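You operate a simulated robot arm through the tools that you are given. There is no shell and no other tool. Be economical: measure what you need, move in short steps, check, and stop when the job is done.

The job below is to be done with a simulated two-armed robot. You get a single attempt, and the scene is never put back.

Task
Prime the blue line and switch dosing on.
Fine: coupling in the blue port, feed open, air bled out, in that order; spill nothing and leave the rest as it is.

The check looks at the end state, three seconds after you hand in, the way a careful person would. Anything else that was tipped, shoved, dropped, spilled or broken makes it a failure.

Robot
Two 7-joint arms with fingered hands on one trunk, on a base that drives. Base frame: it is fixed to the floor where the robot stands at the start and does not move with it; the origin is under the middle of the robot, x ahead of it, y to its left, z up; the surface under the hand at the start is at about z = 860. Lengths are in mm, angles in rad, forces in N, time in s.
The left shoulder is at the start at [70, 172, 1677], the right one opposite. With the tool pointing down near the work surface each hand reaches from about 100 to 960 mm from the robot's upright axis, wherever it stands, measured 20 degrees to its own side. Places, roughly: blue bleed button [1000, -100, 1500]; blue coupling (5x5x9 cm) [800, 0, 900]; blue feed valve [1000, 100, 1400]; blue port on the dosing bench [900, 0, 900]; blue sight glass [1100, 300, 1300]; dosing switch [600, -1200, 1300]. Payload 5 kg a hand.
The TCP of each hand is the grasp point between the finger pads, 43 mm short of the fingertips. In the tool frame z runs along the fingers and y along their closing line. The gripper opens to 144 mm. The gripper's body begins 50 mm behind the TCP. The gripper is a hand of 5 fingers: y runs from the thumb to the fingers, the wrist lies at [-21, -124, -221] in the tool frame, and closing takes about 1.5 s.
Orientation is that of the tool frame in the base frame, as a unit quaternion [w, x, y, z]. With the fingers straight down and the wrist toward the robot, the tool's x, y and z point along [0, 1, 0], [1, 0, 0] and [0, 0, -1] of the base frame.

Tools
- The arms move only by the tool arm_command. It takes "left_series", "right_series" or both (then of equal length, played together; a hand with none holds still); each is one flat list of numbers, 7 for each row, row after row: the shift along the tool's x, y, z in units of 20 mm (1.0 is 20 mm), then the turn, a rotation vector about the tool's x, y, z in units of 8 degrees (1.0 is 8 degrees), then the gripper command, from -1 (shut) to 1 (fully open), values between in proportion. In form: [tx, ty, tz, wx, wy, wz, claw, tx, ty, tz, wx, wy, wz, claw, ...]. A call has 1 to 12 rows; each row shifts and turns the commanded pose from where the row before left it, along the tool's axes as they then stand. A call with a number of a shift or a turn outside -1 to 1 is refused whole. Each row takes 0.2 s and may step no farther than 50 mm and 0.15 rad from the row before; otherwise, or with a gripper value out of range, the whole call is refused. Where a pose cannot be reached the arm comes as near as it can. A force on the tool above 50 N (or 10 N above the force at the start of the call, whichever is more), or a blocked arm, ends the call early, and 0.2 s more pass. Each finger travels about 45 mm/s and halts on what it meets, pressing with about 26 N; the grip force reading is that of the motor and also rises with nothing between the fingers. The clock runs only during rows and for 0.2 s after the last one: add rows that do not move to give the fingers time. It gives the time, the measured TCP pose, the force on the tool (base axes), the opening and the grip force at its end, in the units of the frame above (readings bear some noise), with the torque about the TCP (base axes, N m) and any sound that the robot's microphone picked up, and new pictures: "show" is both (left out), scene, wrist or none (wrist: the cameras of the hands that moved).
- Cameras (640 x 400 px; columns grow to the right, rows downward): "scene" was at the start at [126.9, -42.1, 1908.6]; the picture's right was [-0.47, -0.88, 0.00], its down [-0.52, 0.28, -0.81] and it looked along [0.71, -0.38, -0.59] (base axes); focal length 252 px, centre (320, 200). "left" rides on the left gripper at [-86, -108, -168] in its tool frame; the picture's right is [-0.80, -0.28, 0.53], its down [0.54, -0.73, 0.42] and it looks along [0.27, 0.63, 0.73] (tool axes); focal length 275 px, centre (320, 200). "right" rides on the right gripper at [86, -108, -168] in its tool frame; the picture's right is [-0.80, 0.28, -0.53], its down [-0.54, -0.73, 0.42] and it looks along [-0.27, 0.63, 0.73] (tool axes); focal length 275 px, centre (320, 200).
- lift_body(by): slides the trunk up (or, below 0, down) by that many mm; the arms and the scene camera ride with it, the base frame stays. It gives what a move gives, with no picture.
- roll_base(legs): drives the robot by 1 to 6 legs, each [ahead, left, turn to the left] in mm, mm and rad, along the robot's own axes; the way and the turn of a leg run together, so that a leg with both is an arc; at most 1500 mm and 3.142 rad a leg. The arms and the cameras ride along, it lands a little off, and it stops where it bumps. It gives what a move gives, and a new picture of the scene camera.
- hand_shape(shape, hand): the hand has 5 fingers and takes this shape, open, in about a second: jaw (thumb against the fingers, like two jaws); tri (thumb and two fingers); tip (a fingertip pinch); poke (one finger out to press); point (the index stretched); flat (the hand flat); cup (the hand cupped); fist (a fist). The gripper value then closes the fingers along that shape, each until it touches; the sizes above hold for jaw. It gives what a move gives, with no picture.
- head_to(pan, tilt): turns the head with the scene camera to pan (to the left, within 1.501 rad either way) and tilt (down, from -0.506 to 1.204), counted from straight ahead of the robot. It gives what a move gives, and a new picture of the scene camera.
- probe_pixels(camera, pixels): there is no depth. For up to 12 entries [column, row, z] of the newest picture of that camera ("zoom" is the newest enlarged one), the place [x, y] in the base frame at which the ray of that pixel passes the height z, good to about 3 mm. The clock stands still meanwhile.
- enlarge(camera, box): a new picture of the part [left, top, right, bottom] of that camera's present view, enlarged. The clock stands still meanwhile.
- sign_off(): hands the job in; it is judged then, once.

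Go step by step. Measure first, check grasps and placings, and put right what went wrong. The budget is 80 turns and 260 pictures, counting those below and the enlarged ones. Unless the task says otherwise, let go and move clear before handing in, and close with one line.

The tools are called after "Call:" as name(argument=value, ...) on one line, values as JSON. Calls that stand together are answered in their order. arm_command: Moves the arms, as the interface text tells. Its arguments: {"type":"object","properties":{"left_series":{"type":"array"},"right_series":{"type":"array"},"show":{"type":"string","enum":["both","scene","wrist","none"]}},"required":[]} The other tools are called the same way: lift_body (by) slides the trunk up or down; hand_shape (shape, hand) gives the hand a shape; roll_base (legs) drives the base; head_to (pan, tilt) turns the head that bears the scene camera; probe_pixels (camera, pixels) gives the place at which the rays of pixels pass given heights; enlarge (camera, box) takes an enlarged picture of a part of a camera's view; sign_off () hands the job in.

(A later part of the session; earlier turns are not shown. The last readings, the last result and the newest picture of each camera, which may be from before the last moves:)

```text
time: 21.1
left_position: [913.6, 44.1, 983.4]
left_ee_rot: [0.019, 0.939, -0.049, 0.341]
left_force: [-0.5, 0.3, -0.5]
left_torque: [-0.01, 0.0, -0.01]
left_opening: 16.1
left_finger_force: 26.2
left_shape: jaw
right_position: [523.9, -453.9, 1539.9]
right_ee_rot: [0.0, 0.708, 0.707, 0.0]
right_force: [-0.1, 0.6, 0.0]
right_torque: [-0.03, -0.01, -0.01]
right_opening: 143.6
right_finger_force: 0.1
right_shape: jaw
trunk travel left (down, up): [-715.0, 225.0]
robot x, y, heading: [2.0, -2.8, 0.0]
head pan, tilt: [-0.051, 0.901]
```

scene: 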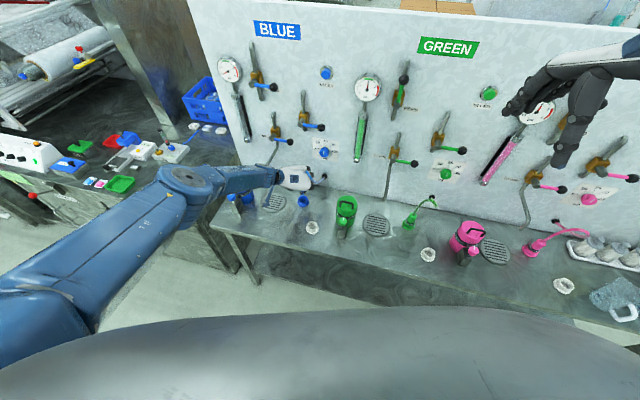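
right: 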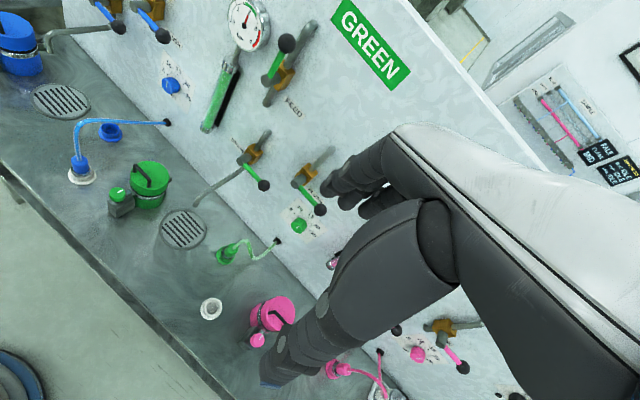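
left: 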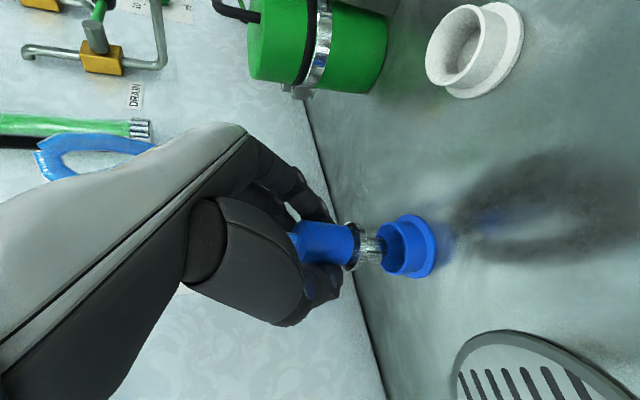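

Position is (913.6,44,983); trunk now 60 lower. One more round: up 60 with ~6 mm forward, then trunk down 60.

Call:
arm_command(left_series=[0.36, 0, -0.345, 0, 0, 0, -1, 0.36, 0, -0.345, 0, 0, 0, -1, 0.36, 0, -0.345, 0, 0, 0, -1, 0.36, 0, -0.345, 0, 0, 0, -1, 0.36, 0, -0.345, 0, 0, 0, -1, 0.36, 0, -0.345, 0, 0, 0, -1], show="none")

Call:
lift_body(by=-60)

Call:
arm_command(left_series=[0, 0, 0, 0, 0, 0, -1], show="both")

Call:
enlarge(camera="left", box=[280, 190, 480, 390])

```text
time: 22.5
left_position: [919.2, 44.2, 1041.6]
left_ee_rot: [0.018, 0.938, -0.049, 0.341]
left_force: [-0.8, -0.2, -0.5]
left_torque: [0.02, -0.03, -0.03]
left_opening: 16.1
left_finger_force: 26.1
left_shape: jaw
right_position: [525.3, -453.5, 1540.0]
right_ee_rot: [0.0, 0.707, 0.707, 0.0]
right_force: [0.0, -0.4, 0.6]
right_torque: [0.0, -0.01, 0.03]
right_opening: 143.8
right_finger_force: 0.0
right_shape: jaw
trunk travel left (down, up): [-715.0, 225.0]
robot x, y, heading: [1.0, 1.0, -0.004]
head pan, tilt: [-0.051, 0.901]
```

```text
time: 23.5
left_position: [919.8, 44.1, 982.2]
left_ee_rot: [0.018, 0.938, -0.049, 0.342]
left_force: [0.2, -0.2, -1.0]
left_torque: [0.0, 0.01, -0.01]
left_opening: 15.8
left_finger_force: 25.7
left_shape: jaw
right_position: [524.3, -452.6, 1480.0]
right_ee_rot: [0.0, 0.707, 0.707, 0.0]
right_force: [0.8, 0.1, 0.3]
right_torque: [-0.02, 0.03, -0.03]
right_opening: 143.6
right_finger_force: 0.0
right_shape: jaw
trunk travel left (down, up): [-655.0, 285.0]
robot x, y, heading: [0.8, 3.0, 0.004]
head pan, tilt: [-0.051, 0.901]
```

```text
time: 23.9
left_position: [921.0, 43.0, 981.6]
left_ee_rot: [0.017, 0.939, -0.049, 0.341]
left_force: [0.0, -0.3, -1.4]
left_torque: [0.02, 0.02, -0.02]
left_opening: 16.0
left_finger_force: 26.3
left_shape: jaw
right_position: [525.0, -454.2, 1480.8]
right_ee_rot: [0.0, 0.707, 0.707, 0.0]
right_force: [0.0, 0.0, 0.4]
right_torque: [-0.01, -0.03, -0.02]
right_opening: 143.4
right_finger_force: 0.0
right_shape: jaw
trunk travel left (down, up): [-655.0, 285.0]
robot x, y, heading: [1.3, 0.5, -0.003]
head pan, tilt: [-0.051, 0.901]
```

scene: 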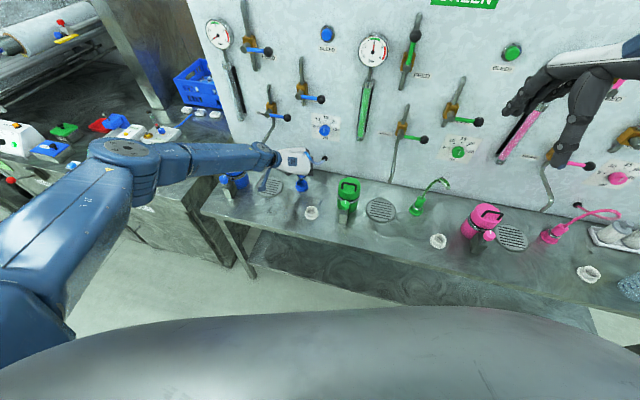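
left: 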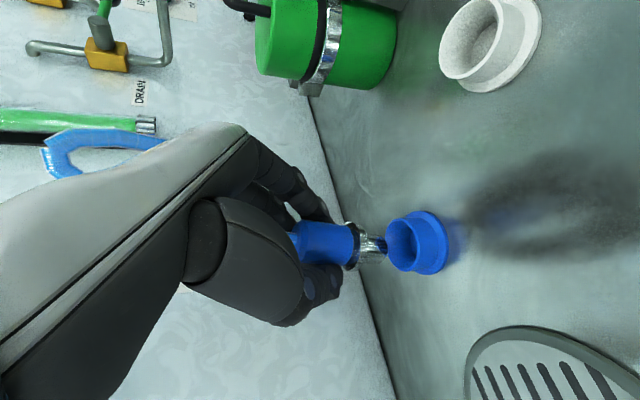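

```text
2.00 times, centred on (380, 290) of left
```

zoom: 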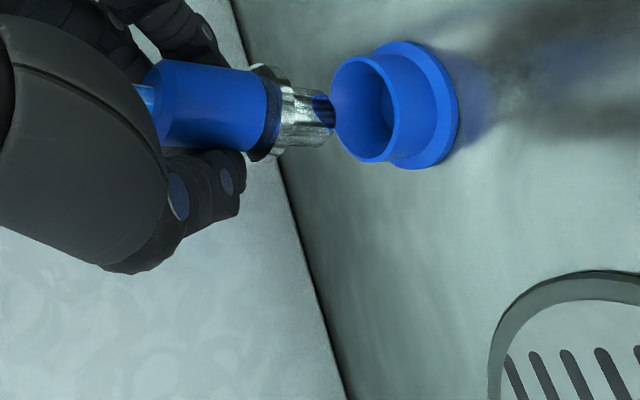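

Alignment matches the holder reference (port rim at (362,107), expected (361,108)). Descending 40 mm into the port.

Call:
arm_command(left_series=[-0.32, 0, 0.383, 0, 0, 0, -1, -0.32, 0, 0.383, 0, 0, 0, -1, -0.32, 0, 0.383, 0, 0, 0, -1, -0.32, 0, 0.383, 0, 0, 0, -1], show="wrist")

Call:
enlarge(camera="left", box=[280, 190, 480, 390])

```text
time: 24.9
left_position: [920.1, 43.8, 941.9]
left_ee_rot: [0.017, 0.938, -0.05, 0.342]
left_force: [-0.1, 0.8, -1.9]
left_torque: [0.06, 0.06, 0.01]
left_opening: 16.0
left_finger_force: 26.4
left_shape: jaw
right_position: [524.6, -453.2, 1479.8]
right_ee_rot: [-0.001, 0.708, 0.707, 0.0]
right_force: [-0.4, -0.6, -0.5]
right_torque: [-0.01, -0.01, -0.03]
right_opening: 143.5
right_finger_force: 0.0
right_shape: jaw
trunk travel left (down, up): [-655.0, 285.0]
robot x, y, heading: [-1.9, -0.7, -0.001]
head pan, tilt: [-0.051, 0.901]
```

left: 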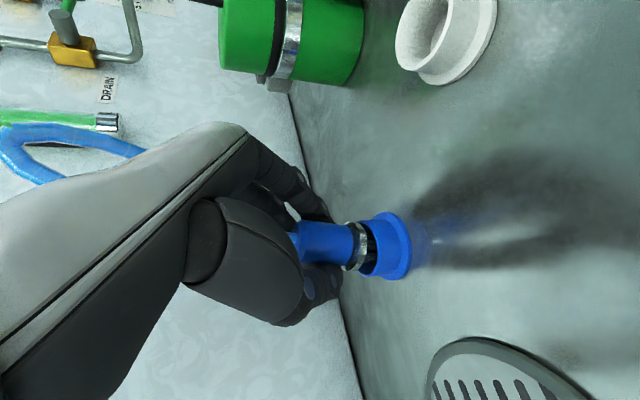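

```text
2.00 times, centred on (380, 290) of left
```

zoom: 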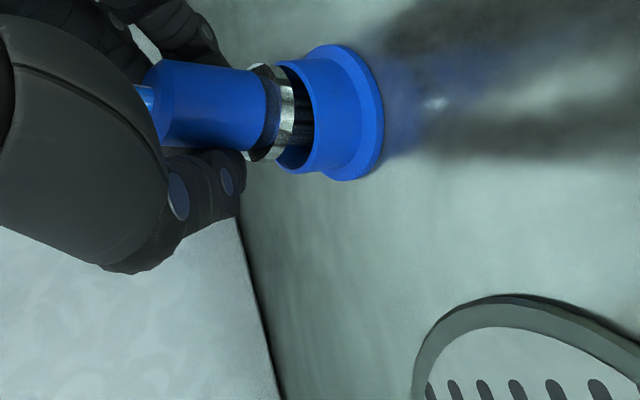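

The nozzle is inside the port with no contact force. Continuing down in 4 mm steps until it seats, listening for a click.

Call:
arm_command(left_series=[-0.13, 0, 0.153, 0, 0, 0, -1, -0.13, 0, 0.153, 0, 0, 0, -1, -0.13, 0, 0.153, 0, 0, 0, -1, -0.13, 0, 0.153, 0, 0, 0, -1], show="wrist")

Call:
enlarge(camera="left", box=[280, 190, 480, 390])

```text
time: 25.9
left_position: [921.6, 42.9, 930.6]
left_ee_rot: [0.018, 0.938, -0.047, 0.343]
left_force: [6.1, -2.3, 24.6]
left_torque: [-0.48, -0.36, -0.03]
left_opening: 15.8
left_finger_force: 26.5
left_shape: jaw
right_position: [521.9, -454.4, 1480.7]
right_ee_rot: [0.0, 0.707, 0.707, 0.0]
right_force: [0.1, -0.5, 1.4]
right_torque: [0.0, 0.01, -0.01]
right_opening: 143.4
right_finger_force: 0.2
right_shape: jaw
trunk travel left (down, up): [-655.0, 285.0]
robot x, y, heading: [0.9, 0.0, -0.003]
head pan, tilt: [-0.051, 0.901]
```

left: 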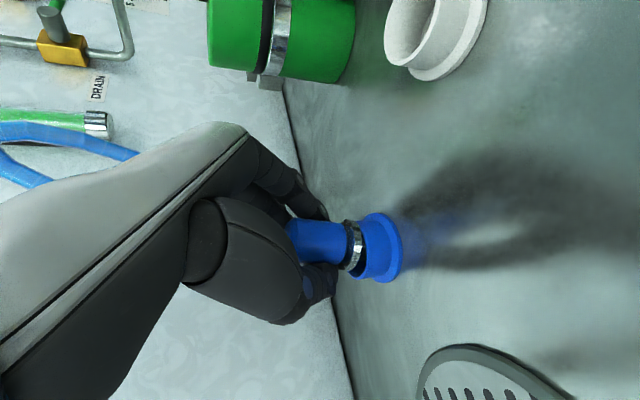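

```text
2.00 times, centred on (380, 290) of left
```

zoom: 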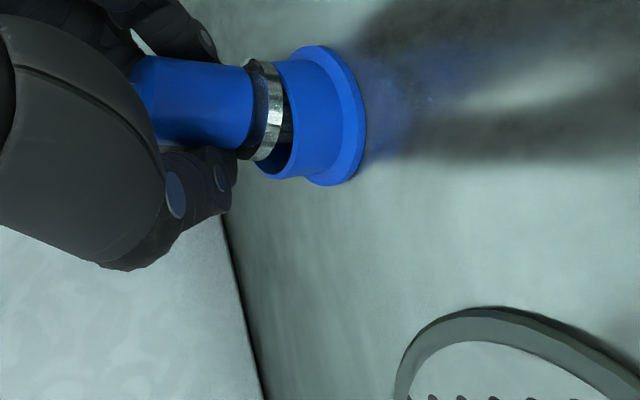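

Contact at 25 N, but the ring still shows a gap at (285,110). Before pushing harder, I'll compare with the green and pink couplings in their ports.

Call:
enlarge(camera="scene", box=[395, 165, 465, 225])

Call:
enlarge(camera="scene", box=[270, 140, 340, 200])

Call:
enlarge(camera="left", box=[320, 190, 420, 290])

```text
6.67 times, centred on (430, 195) of scene
```

zoom: 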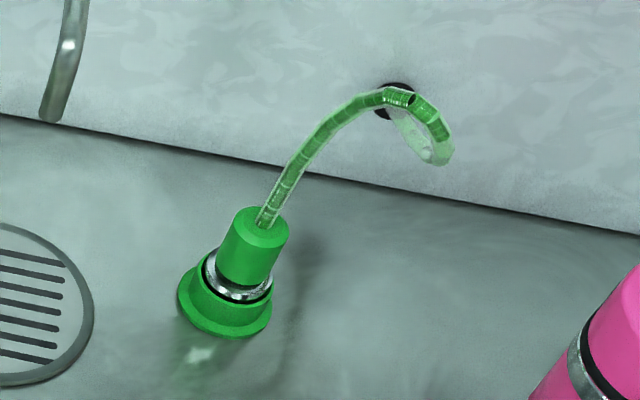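

```text
6.67 times, centred on (305, 170) of scene
```

zoom: 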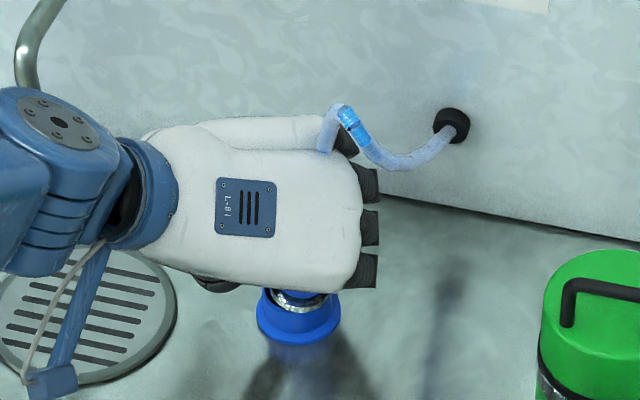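

```text
4.00 times, centred on (370, 240) of left
```

zoom: 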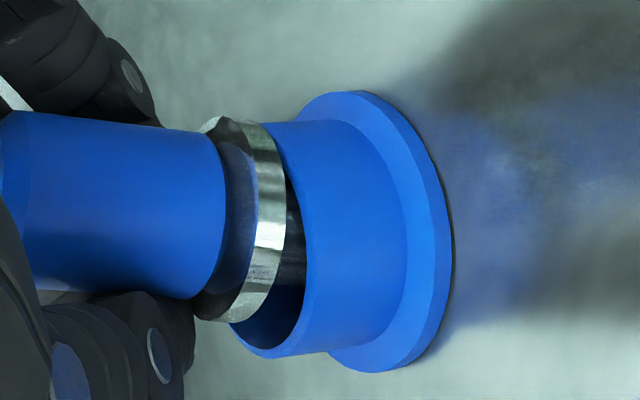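

Green's silver ring sits down inside its rim, while blue's ring is still at rim level and offset toward image-up by ~20 zoom px, so it's sitting on the rim edge. I'll look from the scene camera to separate forward from sideways error.

Call:
enlarge(camera="scene", box=[290, 175, 320, 195])

Call:
enlarge(camera="scene", box=[405, 195, 435, 215])

```text
16.00 times, centred on (305, 185) of scene
```

zoom: 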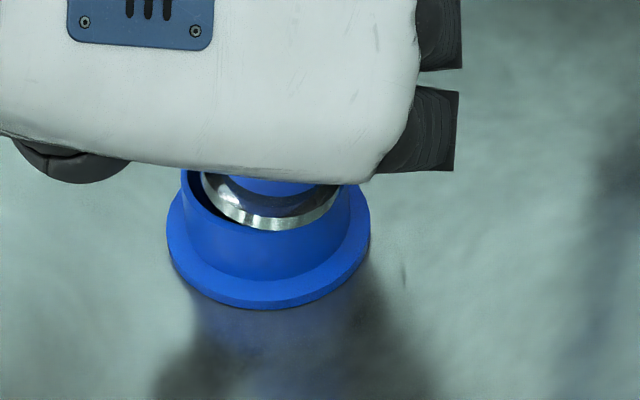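

```text
16.00 times, centred on (420, 205) of scene
```

zoom: 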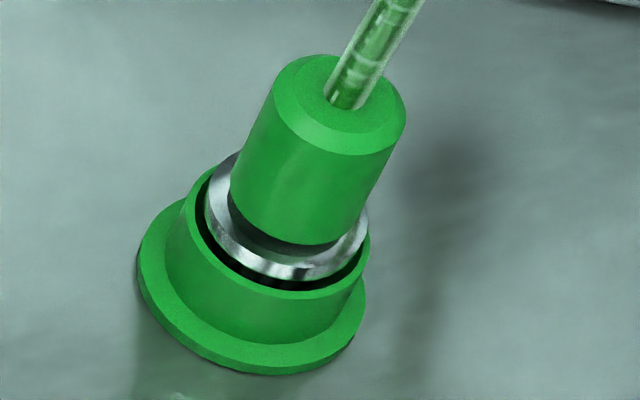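

The ring overlaps the near side of the rim with a slight gap on the left, and the force pushes the tool forward (+6 N x). I'll lift 6 mm, shift ~4 mm forward and 1 mm left, and descend again.

Call:
arm_command(left_series=[0.19, 0, -0.23, 0, 0, 0, -1, 0.153, -0.05, 0.129, 0, 0, 0, -1, 0, 0, 0, 0, 0, 0, -1], show="wrist")

Call:
enlarge(camera="left", box=[320, 190, 420, 290])

Call:
enlarge(camera="scene", box=[290, 175, 320, 195])

```text
time: 26.7
left_position: [922.9, 42.9, 931.9]
left_ee_rot: [0.018, 0.939, -0.049, 0.34]
left_force: [2.0, -3.5, 9.5]
left_torque: [-0.31, -0.14, -0.05]
left_opening: 15.6
left_finger_force: 25.7
left_shape: jaw
right_position: [524.4, -454.9, 1479.3]
right_ee_rot: [0.0, 0.707, 0.707, 0.0]
right_force: [0.2, 0.0, 0.3]
right_torque: [0.01, -0.02, 0.0]
right_opening: 143.8
right_finger_force: 0.1
right_shape: jaw
trunk travel left (down, up): [-655.0, 285.0]
robot x, y, heading: [2.0, -0.5, 0.0]
head pan, tilt: [-0.051, 0.901]
```

left: 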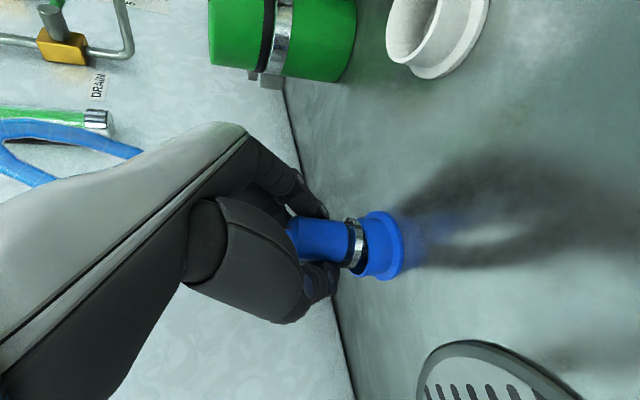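

```text
4.00 times, centred on (370, 240) of left
```

zoom: 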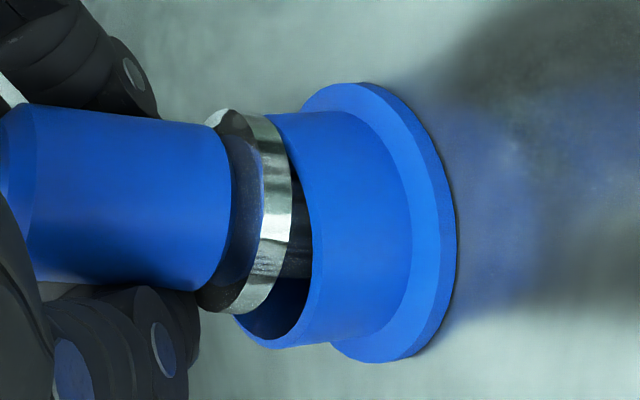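

```text
16.00 times, centred on (305, 185) of scene
```

zoom: 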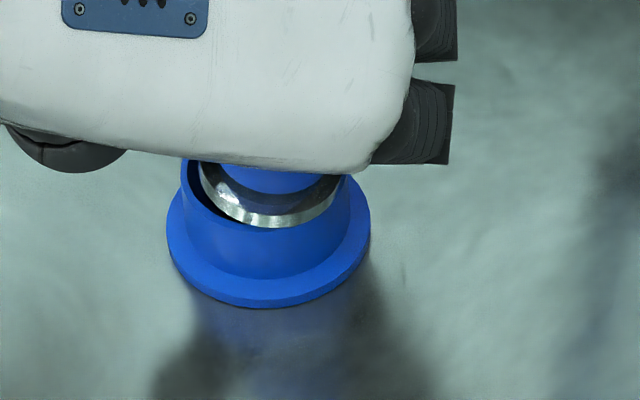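

Still touching (9.5 N up) with the ring against the near/right rim. I'll lift 10 mm to free it, then judge alignment unloaded.

Call:
arm_command(left_series=[0.16, 0, -0.19, 0, 0, 0, -1, 0.16, 0, -0.19, 0, 0, 0, -1, 0, 0, 0, 0, 0, 0, -1], show="wrist")

Call:
enlarge(camera="left", box=[320, 190, 420, 290])

Call:
enlarge(camera="scene", box=[290, 175, 320, 195])

```text
time: 27.5
left_position: [923.8, 44.3, 941.4]
left_ee_rot: [0.017, 0.939, -0.048, 0.341]
left_force: [2.4, -1.1, 3.1]
left_torque: [-0.15, -0.08, -0.04]
left_opening: 13.7
left_finger_force: 25.6
left_shape: jaw
right_position: [525.2, -454.3, 1480.7]
right_ee_rot: [0.0, 0.707, 0.707, 0.0]
right_force: [0.7, -0.4, -0.2]
right_torque: [0.02, -0.01, 0.01]
right_opening: 143.6
right_finger_force: 0.1
right_shape: jaw
trunk travel left (down, up): [-655.0, 285.0]
robot x, y, heading: [2.0, 3.7, -0.001]
head pan, tilt: [-0.051, 0.901]
```

left: 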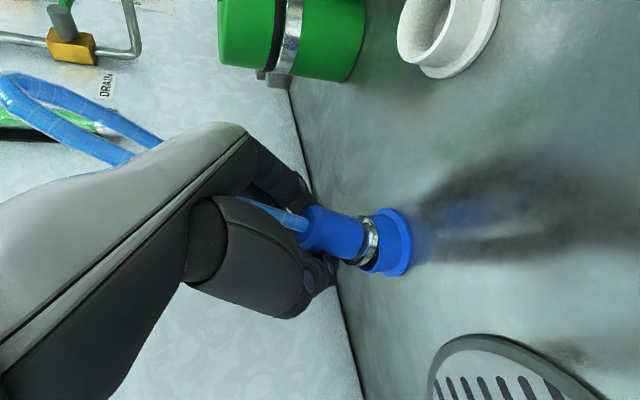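

```text
4.00 times, centred on (370, 240) of left
```

zoom: 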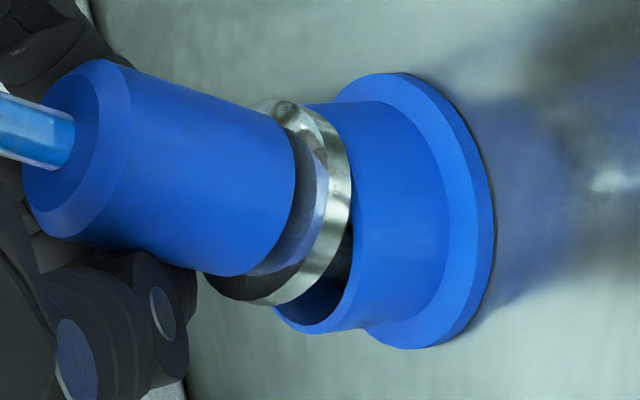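

```text
16.00 times, centred on (305, 185) of scene
```

zoom: 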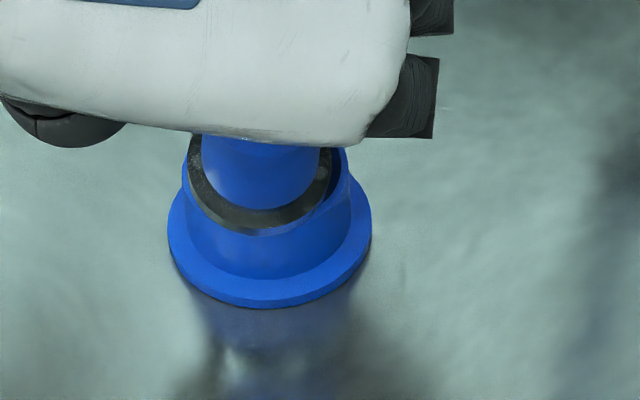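

The coupling has pivoted in the grip (leaning toward the robot) with its nozzle still inside the port. I'll open the hand to let it settle in the port, then re-grasp deeper and straighter.

Call:
arm_command(left_series=[0, 0, 0, 0, 0, 0, -0.6, 0, 0, 0, 0, 0, 0, -0.3, 0, 0, 0, 0, 0, 0, 0, 0, 0, 0, 0, 0, 0, 0, 0, 0, 0, 0, 0, 0, 0, 0, 0, 0, 0, 0, 0, 0], show="wrist")

Call:
enlarge(camera="left", box=[290, 180, 430, 290])

Call:
enlarge(camera="scene", box=[290, 175, 320, 195])

```text
time: 28.9
left_position: [925.9, 43.3, 941.2]
left_ee_rot: [0.018, 0.938, -0.05, 0.342]
left_force: [1.2, -0.1, -0.6]
left_torque: [-0.03, -0.04, -0.04]
left_opening: 71.3
left_finger_force: 0.0
left_shape: jaw
right_position: [525.1, -453.4, 1480.2]
right_ee_rot: [0.0, 0.707, 0.707, 0.0]
right_force: [-0.9, -0.6, 1.0]
right_torque: [-0.03, -0.02, 0.03]
right_opening: 143.5
right_finger_force: 0.1
right_shape: jaw
trunk travel left (down, up): [-655.0, 285.0]
robot x, y, heading: [-1.3, 2.8, 0.0]
head pan, tilt: [-0.051, 0.901]
```

left: 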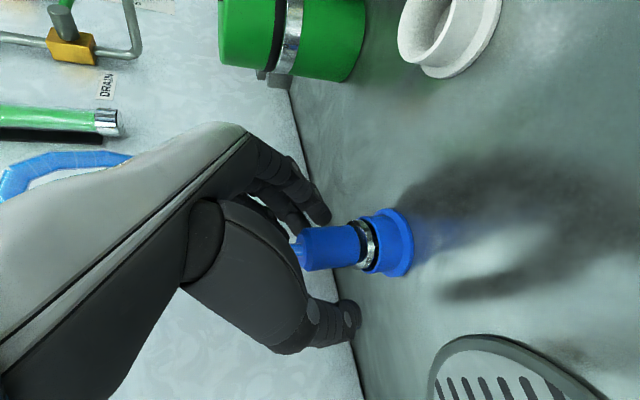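

```text
3.64 times, centred on (360, 235) of left
```

zoom: 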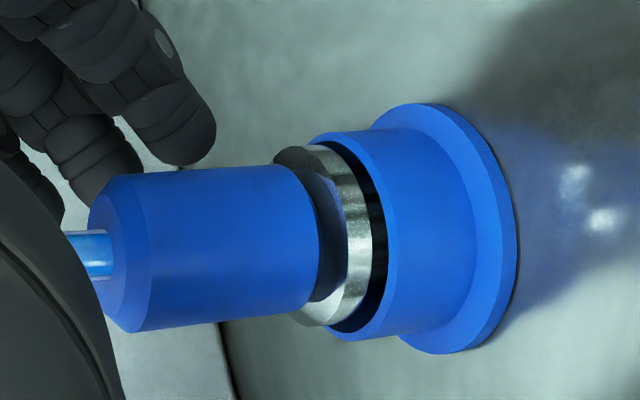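

```text
16.00 times, centred on (305, 185) of scene
```

zoom: 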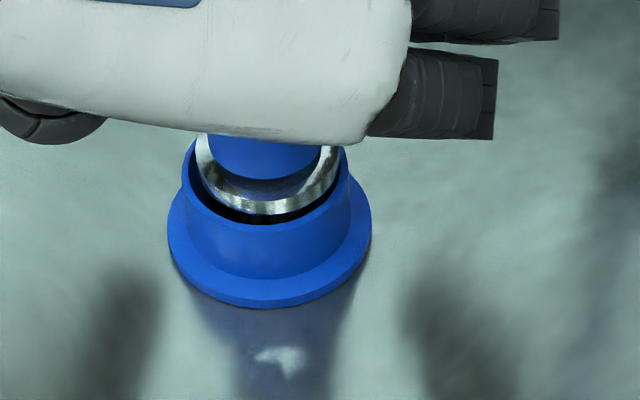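

After release the coupling has dropped to sit like the green one (ring inside the rim with an even dark gap). I'll back the hand out along the fingers and verify.

Call:
arm_command(left_series=[0, 0, -0.7, 0, 0, 0, 0, 0, 0, -0.8, 0, 0, 0, 0, 0, 0, -1, 0, 0, 0, 0, 0, 0, -1, 0, 0, 0, 0, 0, 0, -1, 0, 0, 0, 0, 0, 0, -1, 0, 0, 0, 0, 0, 0, -1, 0, 0, 0, 0], show="both")

Call:
enlarge(camera="left", box=[330, 200, 530, 380])

Call:
enlarge(camera="scene", box=[270, 155, 340, 205])

```text
time: 30.5
left_position: [840.1, 52.0, 1041.8]
left_ee_rot: [0.018, 0.938, -0.05, 0.341]
left_force: [0.0, 0.5, 0.1]
left_torque: [-0.01, -0.05, -0.01]
left_opening: 71.8
left_finger_force: 0.1
left_shape: jaw
right_position: [525.1, -453.6, 1481.1]
right_ee_rot: [0.001, 0.707, 0.708, -0.001]
right_force: [-0.1, -0.6, 0.4]
right_torque: [0.01, -0.01, 0.0]
right_opening: 143.6
right_finger_force: 0.0
right_shape: jaw
trunk travel left (down, up): [-655.0, 285.0]
robot x, y, heading: [-1.8, -3.2, -0.0]
head pan, tilt: [-0.051, 0.901]
```

scene: 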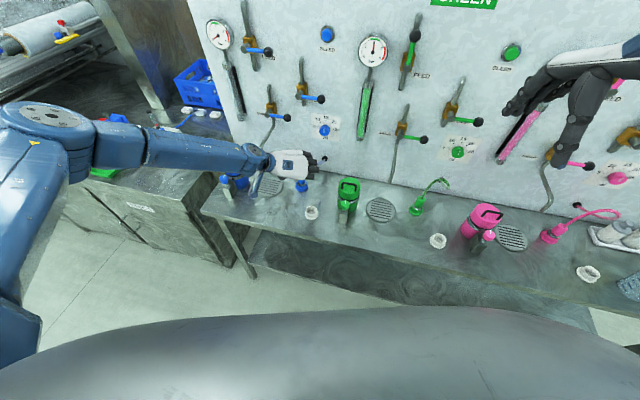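
left: 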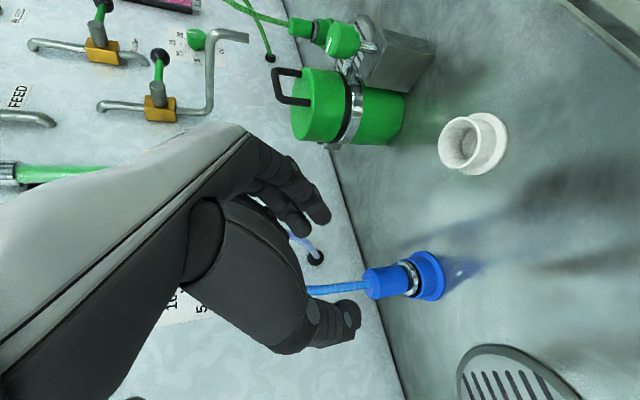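

```text
2.22 times, centred on (430, 290) of left
```

zoom: 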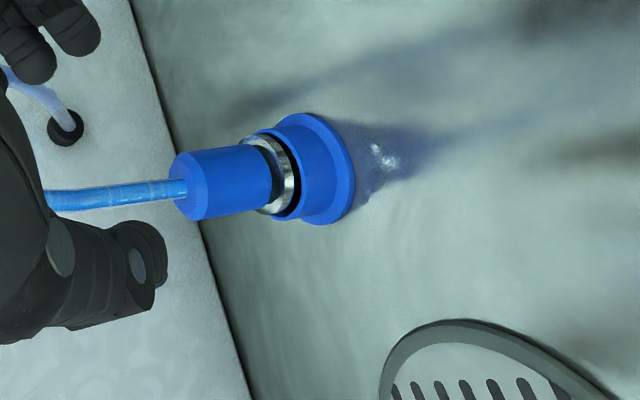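

```text
8.00 times, centred on (305, 180) of scene
```

zoom: 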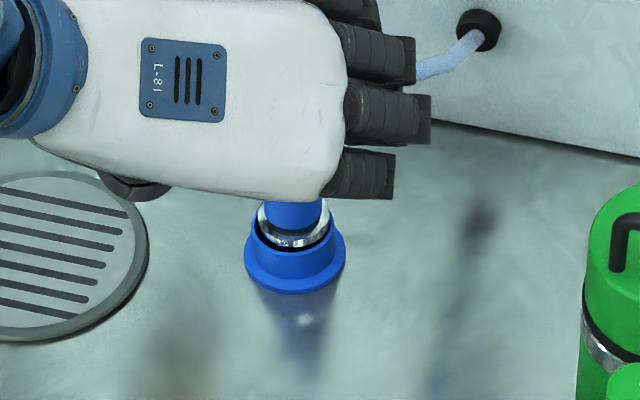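

The coupling stands upright in the port with the hose intact. I'll back the hand farther off for an unobstructed view of the coupling and the feed valve.

Call:
arm_command(left_series=[0, 0, -1, 0, 0, 0, 0, 0, 0, -1, 0, 0, 0, 0, 0, 0, -1, 0, 0, 0, 0, -1, -0.5, -0.5, 0, 0, 0, 0, -1, -1, -0.5, 0, 0, 0, 0, -1, -1, -0.5, 0, 0, 0, 0, -1, -1, -0.5, 0, 0, 0, 0], show="none")

Call:
head_to(pan=0.1, tilt=0.6)

Call:
enlarge(camera="scene", box=[300, 290, 370, 340])

Call:
enlarge(camera="scene", box=[250, 150, 410, 250])

```text
time: 32.1
left_position: [723.2, 135.1, 1067.2]
left_ee_rot: [0.019, 0.938, -0.05, 0.341]
left_force: [0.4, 0.3, 0.1]
left_torque: [0.02, 0.02, 0.01]
left_opening: 71.8
left_finger_force: 0.1
left_shape: jaw
right_position: [524.9, -452.9, 1480.7]
right_ee_rot: [0.001, 0.707, 0.708, -0.001]
right_force: [0.0, 0.3, 0.1]
right_torque: [-0.05, -0.01, -0.02]
right_opening: 143.3
right_finger_force: 0.1
right_shape: jaw
trunk travel left (down, up): [-655.0, 285.0]
robot x, y, heading: [1.8, -0.6, 0.003]
head pan, tilt: [-0.051, 0.901]
```

```text
time: 32.9
left_position: [725.0, 136.7, 1066.0]
left_ee_rot: [0.018, 0.939, -0.049, 0.341]
left_force: [1.0, -0.1, 0.0]
left_torque: [-0.04, 0.03, -0.01]
left_opening: 72.0
left_finger_force: 0.0
left_shape: jaw
right_position: [525.1, -452.4, 1479.8]
right_ee_rot: [0.0, 0.707, 0.707, 0.0]
right_force: [0.7, 0.6, -0.3]
right_torque: [0.01, 0.0, 0.02]
right_opening: 143.7
right_finger_force: 0.0
right_shape: jaw
trunk travel left (down, up): [-655.0, 285.0]
robot x, y, heading: [2.1, 2.8, 0.004]
head pan, tilt: [0.099, 0.6]
```

scene: 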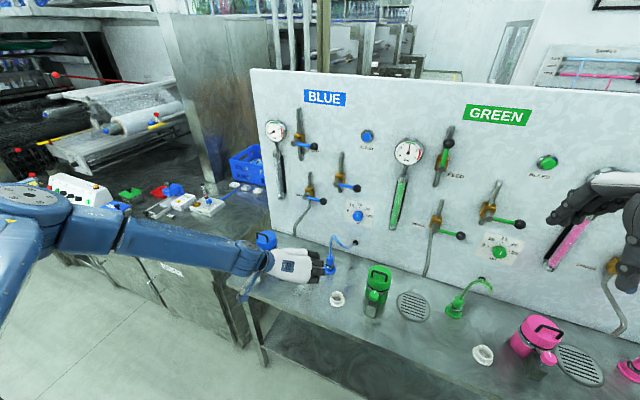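

```text
8.00 times, centred on (335, 315) of scene
```

zoom: 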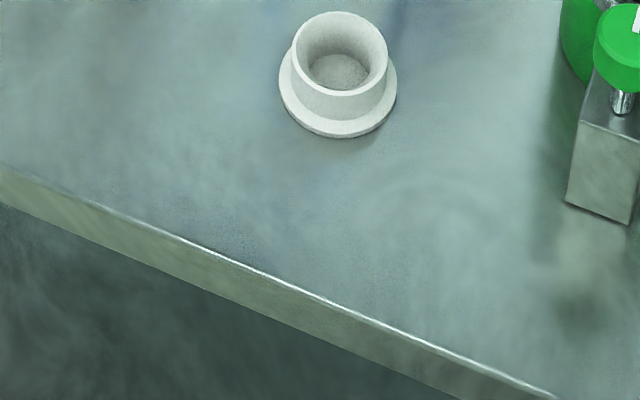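

```text
4.00 times, centred on (330, 200) of scene
```

zoom: 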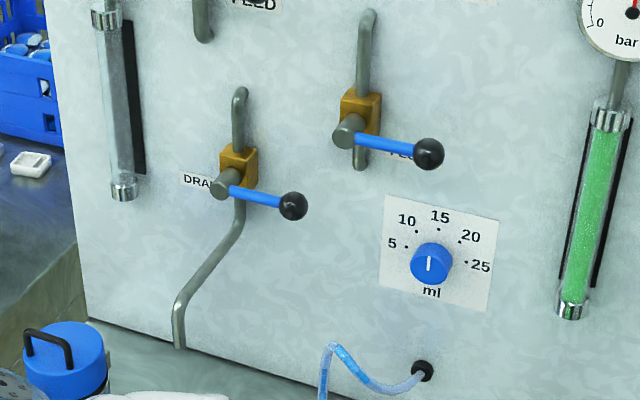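

The holder is empty and unmoved. Now enlarging the seated coupling (330,265), the FEED valve (298,145), and green's equivalents.

Call:
enlarge(camera="scene", box=[310, 240, 360, 280])

Call:
enlarge(camera="scene", box=[440, 280, 490, 320])

Call:
enlarge(camera="scene", box=[260, 95, 340, 155])

Call:
probe_pixels(camera="scene", pixels=[[314, 147, 1400], [314, 147, 1380], [297, 143, 1400], [367, 136, 1450], [367, 136, 1500], [408, 152, 1450]])

```text
10.00 times, centred on (335, 260) of scene
```

zoom: 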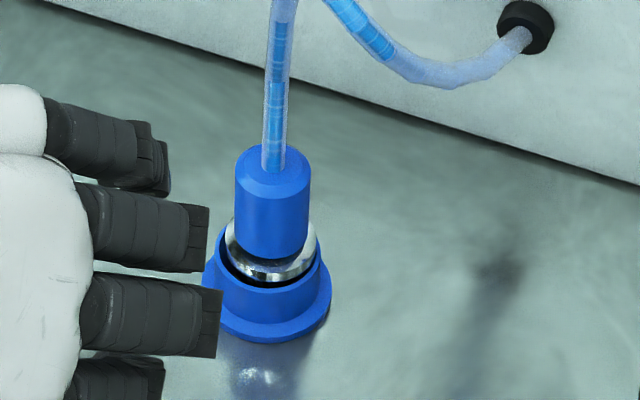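

```text
10.00 times, centred on (465, 300) of scene
```

zoom: 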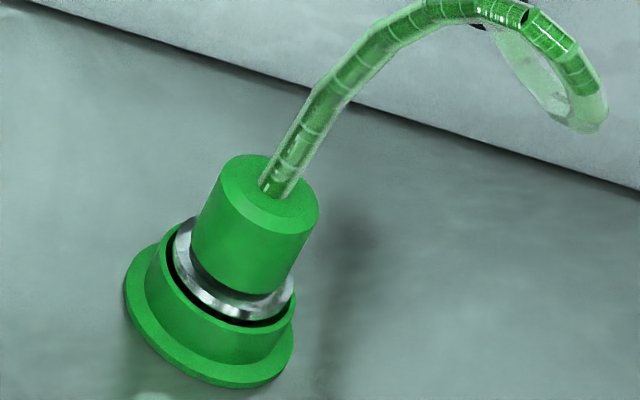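

```text
6.67 times, centred on (300, 125) of scene
```

zoom: 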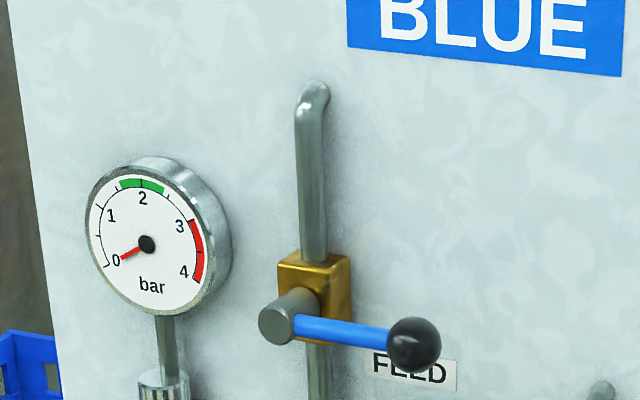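

```text
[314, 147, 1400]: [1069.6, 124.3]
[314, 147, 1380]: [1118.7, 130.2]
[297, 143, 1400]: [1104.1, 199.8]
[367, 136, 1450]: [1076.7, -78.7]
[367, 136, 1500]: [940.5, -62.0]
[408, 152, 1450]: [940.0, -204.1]
```

The blue coupling looks seated like green's. I'll verify its top height by triangulating (expected ~950 at axis (921,42)), and pin down the FEED lever using both cameras.

Call:
probe_pixels(camera="left", pixels=[[369.8, 284.2, 940], [369.8, 284.2, 950], [369.8, 284.2, 960]])

Call:
probe_pixels(camera="scene", pixels=[[330.2, 257.2, 940], [330.2, 257.2, 950], [330.2, 257.2, 960], [460, 299, 940], [460, 299, 950], [460, 299, 960], [250, 70, 1640], [250, 70, 1600]])

Call:
arm_command(left_series=[0, -1, -1, 0, 0, 0, 0, 0, -1, -1, 0, 0, 0, 0, 0, -1, -1, 0, 0, 0, 0, 0.7, 0, -1, 0, -1, 0, 0, 0.7, 0, -1, 0, -1, 0, 0, 0.7, 0, -1, 0, -1, 0, 0], show="wrist")

```text
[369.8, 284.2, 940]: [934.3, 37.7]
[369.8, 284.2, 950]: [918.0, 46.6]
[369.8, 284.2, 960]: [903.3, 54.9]
```

```text
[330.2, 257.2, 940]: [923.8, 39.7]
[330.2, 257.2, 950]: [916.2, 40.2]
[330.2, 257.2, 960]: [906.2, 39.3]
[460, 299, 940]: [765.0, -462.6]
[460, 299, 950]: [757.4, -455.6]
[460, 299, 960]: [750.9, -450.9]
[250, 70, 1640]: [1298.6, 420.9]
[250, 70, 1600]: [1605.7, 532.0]
```

```text
time: 34.3
left_position: [690.4, 192.2, 1174.7]
left_ee_rot: [0.03, 0.981, -0.056, 0.183]
left_force: [-0.8, 0.5, -0.2]
left_torque: [-0.02, -0.04, -0.02]
left_opening: 72.1
left_finger_force: 0.1
left_shape: jaw
left hand out of reach, approached as far as the arm can: row 5
right_position: [524.9, -453.4, 1480.5]
right_ee_rot: [0.001, 0.706, 0.708, 0.0]
right_force: [0.0, 0.5, 1.1]
right_torque: [-0.01, 0.04, -0.02]
right_opening: 143.6
right_finger_force: 0.1
right_shape: jaw
trunk travel left (down, up): [-655.0, 285.0]
robot x, y, heading: [1.9, 3.1, -0.002]
head pan, tilt: [0.099, 0.6]
```

left: 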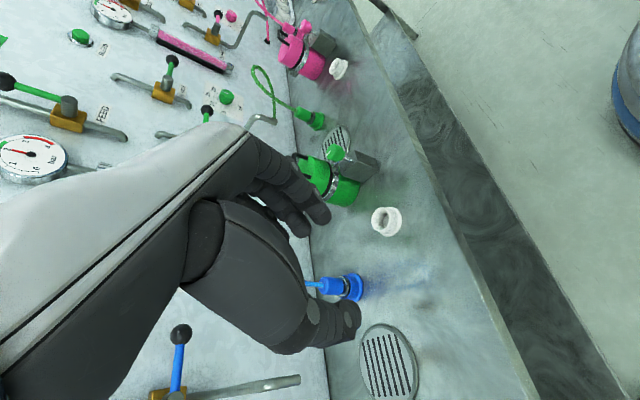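

Coupling top triangulates to ~946 at (919,42) — seated. FEED ball is near (1020,118,1420) with pivot near (1048,193,1423). I'll raise the trunk back up and put the left hand in poke shape for pushing the lever up.

Call:
lift_body(by=120)

Call:
hand_shape(hand="left", shape="poke")

Call:
arm_command(left_series=[0, 0, -0.5, 0, 0, 0, 1], show="both")

```text
time: 35.8
left_position: [692.7, 190.1, 1294.9]
left_ee_rot: [0.03, 0.981, -0.057, 0.184]
left_force: [0.4, 0.4, -0.2]
left_torque: [0.01, -0.03, 0.02]
left_opening: 72.0
left_finger_force: 0.0
left_shape: jaw
right_position: [524.4, -453.5, 1600.1]
right_ee_rot: [0.0, 0.707, 0.707, 0.0]
right_force: [0.7, -0.3, -1.1]
right_torque: [-0.02, -0.01, 0.0]
right_opening: 143.6
right_finger_force: 0.1
right_shape: jaw
trunk travel left (down, up): [-775.0, 165.0]
robot x, y, heading: [-0.9, 0.6, -0.003]
head pan, tilt: [0.099, 0.6]
```

```text
time: 36.7
left_position: [693.4, 189.3, 1294.3]
left_ee_rot: [0.03, 0.981, -0.056, 0.184]
left_force: [-0.7, -0.2, 0.3]
left_torque: [0.01, -0.03, 0.01]
left_opening: 0.1
left_finger_force: 0.0
left_shape: poke
right_position: [525.9, -454.3, 1599.6]
right_ee_rot: [0.0, 0.707, 0.707, 0.001]
right_force: [0.2, -1.0, -0.5]
right_torque: [-0.02, 0.0, 0.02]
right_opening: 143.5
right_finger_force: 0.2
right_shape: jaw
trunk travel left (down, up): [-775.0, 165.0]
robot x, y, heading: [-2.1, -4.0, 0.001]
head pan, tilt: [0.099, 0.6]
```

```text
time: 37.1
left_position: [688.1, 189.4, 1303.4]
left_ee_rot: [0.03, 0.981, -0.057, 0.185]
left_force: [-0.3, -0.6, 0.2]
left_torque: [0.02, 0.0, 0.02]
left_opening: 0.1
left_finger_force: 0.0
left_shape: poke
right_position: [523.9, -454.4, 1599.6]
right_ee_rot: [0.0, 0.707, 0.707, 0.0]
right_force: [-0.6, 0.7, -0.6]
right_torque: [0.02, -0.03, 0.02]
right_opening: 143.3
right_finger_force: 0.1
right_shape: jaw
trunk travel left (down, up): [-775.0, 165.0]
robot x, y, heading: [2.7, 0.8, 0.004]
head pan, tilt: [0.099, 0.6]
```

scene: 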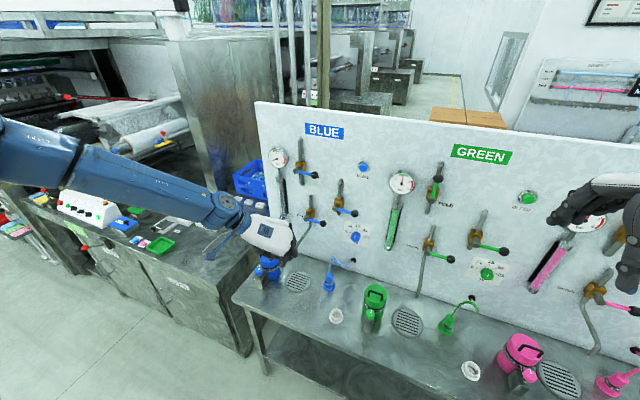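
left: 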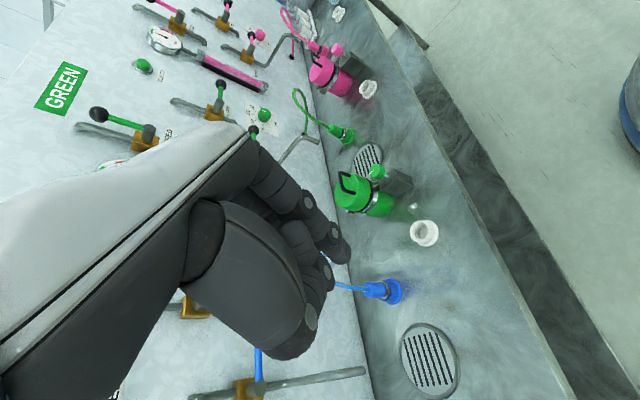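

Poke makes the index stick out to about TCP + 43 mm (tip at (342,250)). I'll turn the hand to point squarely at the panel (tilt +69°, yaw -13°) in free space.

Call:
arm_command(left_series=[0, 0, 0, 0, 1, 0, 1, 0, 0, 0, 0, 1, 0, 1, 0, 0, 0, 0, 1, 0, 1, 0, 0, 0, 0, 1, 0, 1, 0, 0, 0, 0, 1, 0, 1, 0, 0, 0, 0, 1, 0, 1, 0, 0, 0, 0, 1, 0, 1, 0, 0, 0, 0, 1, 0, 1, 0, 0, 0, 0, 0.6, 0, 1, 0.5, 0, 0, -0.8, 0, 0, 1, 0.5, 0, 0, -0.8, 0, 0, 1], show="both")

```text
time: 39.7
left_position: [707.9, 188.0, 1367.2]
left_ee_rot: [0.131, 0.67, -0.113, 0.722]
left_force: [-0.3, -2.1, -0.4]
left_torque: [0.01, -0.03, 0.11]
left_opening: 0.1
left_finger_force: 0.1
left_shape: poke
right_position: [523.1, -455.5, 1600.4]
right_ee_rot: [0.0, 0.707, 0.707, 0.001]
right_force: [0.0, -2.0, 0.7]
right_torque: [0.07, 0.01, -0.03]
right_opening: 143.4
right_finger_force: 0.0
right_shape: jaw
trunk travel left (down, up): [-775.0, 165.0]
robot x, y, heading: [1.9, -1.1, 0.002]
head pan, tilt: [0.099, 0.6]
stopped in row 11 (left hand): the arm was blocked; the commanded pose is now the measured one
```

scene: 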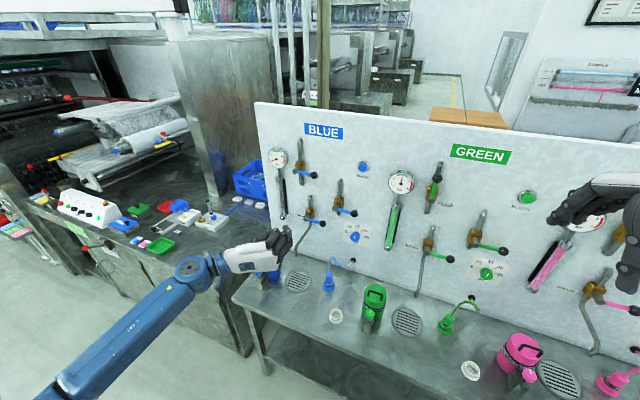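
left: 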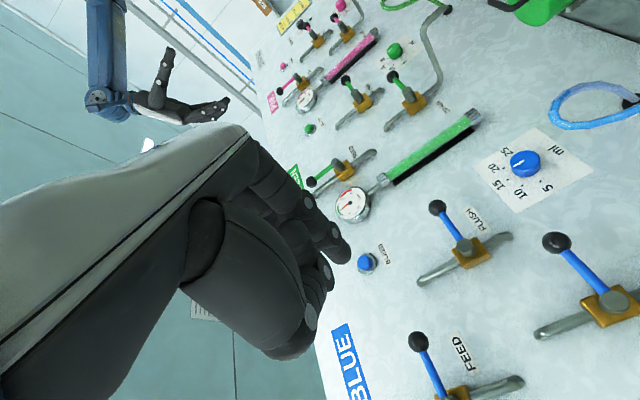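

The hand now points squarely at the panel (z' ≈ (0.94,-0.34,0.08)); the last bit of yaw was blocked but it's enough. The wrist view shows FEED's ball at (417,341) and BLEED at (366,262), so I'll triangulate against the scene camera.

Call:
enlarge(camera="scene", box=[260, 130, 400, 220])

Call:
enlarge(camera="left", box=[330, 230, 550, 400])

Call:
probe_pixels(camera="left", pixels=[[417, 341, 1400], [417, 341, 1420], [417, 341, 1440], [366, 262, 1460], [366, 262, 1480], [366, 262, 1500]])

```text
4.44 times, centred on (330, 175) of scene
```

zoom: 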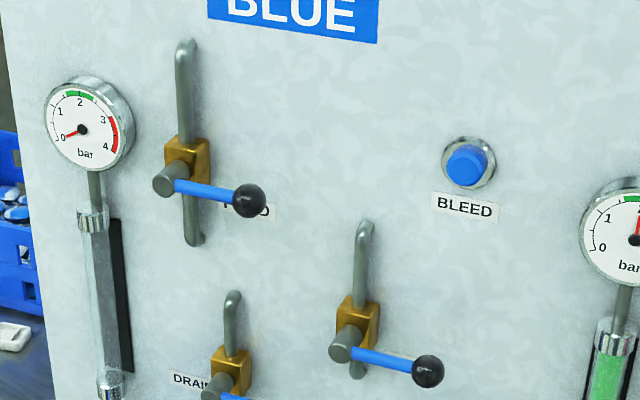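

```text
2.35 times, centred on (440, 315) of left
```

zoom: 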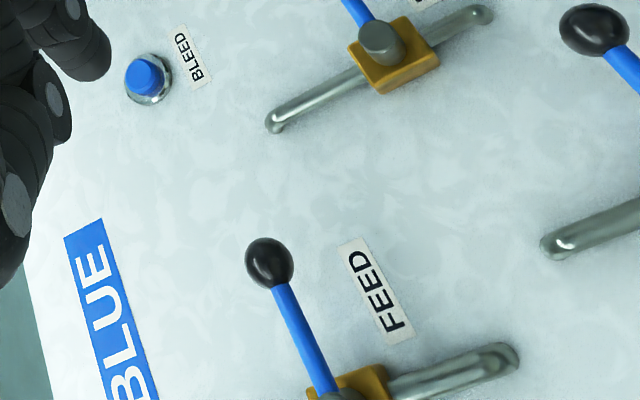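

```text
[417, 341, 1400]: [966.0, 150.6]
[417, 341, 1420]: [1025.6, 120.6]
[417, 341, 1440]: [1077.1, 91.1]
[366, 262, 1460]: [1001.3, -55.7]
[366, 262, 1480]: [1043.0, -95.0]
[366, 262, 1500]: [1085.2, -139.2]
```

Refining with matching pixels: scene ball (314.1,175.3), pivot (295.4,171.7), bleed (363.4,166.7).

Call:
probe_pixels(camera="scene", pixels=[[314.1, 175.3, 1400], [314.1, 175.3, 1420], [314.1, 175.3, 1440], [295.4, 171.7, 1400], [295.4, 171.7, 1420], [295.4, 171.7, 1440], [363.4, 166.7, 1460], [363.4, 166.7, 1480], [363.4, 166.7, 1500]])

Call:
probe_pixels(camera="left", pixels=[[418.5, 342, 1410], [418.5, 342, 1420], [418.5, 342, 1430], [448.7, 399, 1410], [448.7, 399, 1420], [448.7, 399, 1430]])

```text
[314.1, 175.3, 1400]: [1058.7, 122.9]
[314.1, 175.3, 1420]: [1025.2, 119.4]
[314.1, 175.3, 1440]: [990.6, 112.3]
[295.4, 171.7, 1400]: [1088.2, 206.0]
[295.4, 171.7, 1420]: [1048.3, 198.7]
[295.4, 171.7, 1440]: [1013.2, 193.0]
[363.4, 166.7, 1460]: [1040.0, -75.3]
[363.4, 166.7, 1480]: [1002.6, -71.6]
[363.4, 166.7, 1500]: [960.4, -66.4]
```

```text
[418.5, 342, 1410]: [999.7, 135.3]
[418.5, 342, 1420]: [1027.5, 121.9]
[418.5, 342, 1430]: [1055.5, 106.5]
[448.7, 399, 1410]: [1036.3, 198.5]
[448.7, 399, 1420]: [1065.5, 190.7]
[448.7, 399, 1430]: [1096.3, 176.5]
```

Ball (1025,120,1420), pivot front (1052,199,1418), bleed (1021,-74,1470); panel normal ≈(0.956,-0.294), plane at 1013. Moving the finger to just in front of and below the FEED lever.

Call:
arm_command(left_series=[0, -0.29, 1, 0, 0, 0, 1, 0, -0.29, 1, 0, 0, 0, 1, 0, -0.29, 1, 0, 0, 0, 1, 0, -0.29, 1, 0, 0, 0, 1, 0, -0.29, 1, 0, 0, 0, 1, 0, -0.29, 1, 0, 0, 0, 1, 0, -0.29, 1, 0, 0, 0, 1, 0, -0.29, 1, 0, 0, 0, 1, 0, -0.29, 1, 0, 0, 0, 1, 0, -0.29, 1, 0, 0, 0, 1, 0, -0.29, 1, 0, 0, 0, 1], show="both")

Call:
enlarge(camera="scene", box=[250, 130, 370, 210])

```text
time: 42.1
left_position: [938.0, 176.2, 1377.9]
left_ee_rot: [0.13, 0.672, -0.112, 0.72]
left_force: [-0.4, 0.3, -0.6]
left_torque: [-0.04, 0.0, -0.01]
left_opening: 0.0
left_finger_force: 0.0
left_shape: poke
right_position: [527.3, -453.9, 1600.8]
right_ee_rot: [-0.001, 0.707, 0.707, -0.001]
right_force: [0.3, 0.9, -0.6]
right_torque: [-0.01, 0.04, 0.01]
right_opening: 143.6
right_finger_force: 0.0
right_shape: jaw
trunk travel left (down, up): [-775.0, 165.0]
robot x, y, heading: [-1.9, -1.4, 0.002]
head pan, tilt: [0.099, 0.6]
```

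scene: 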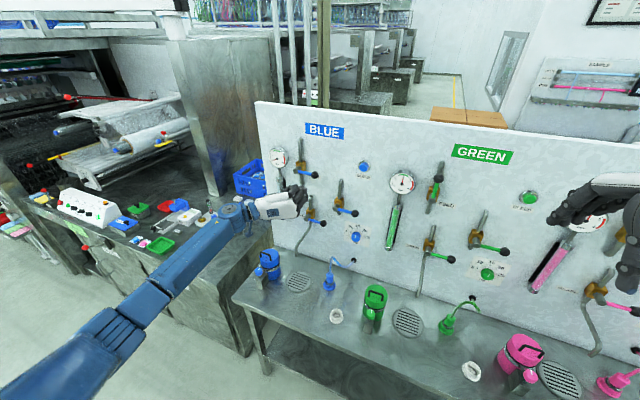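
left: 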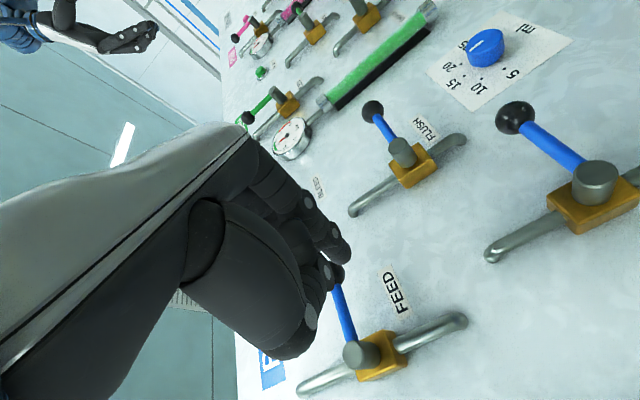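

```text
5.00 times, centred on (310, 170) of scene
```

zoom: 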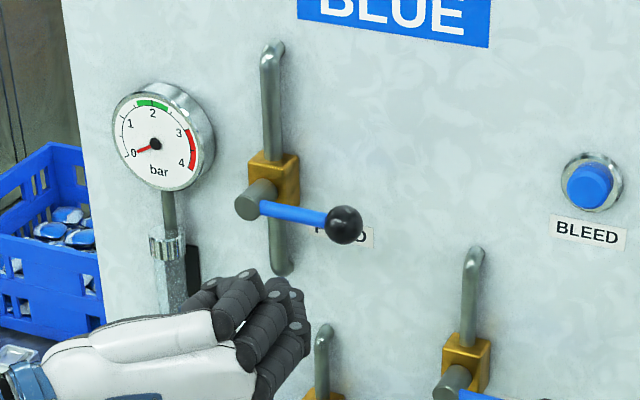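

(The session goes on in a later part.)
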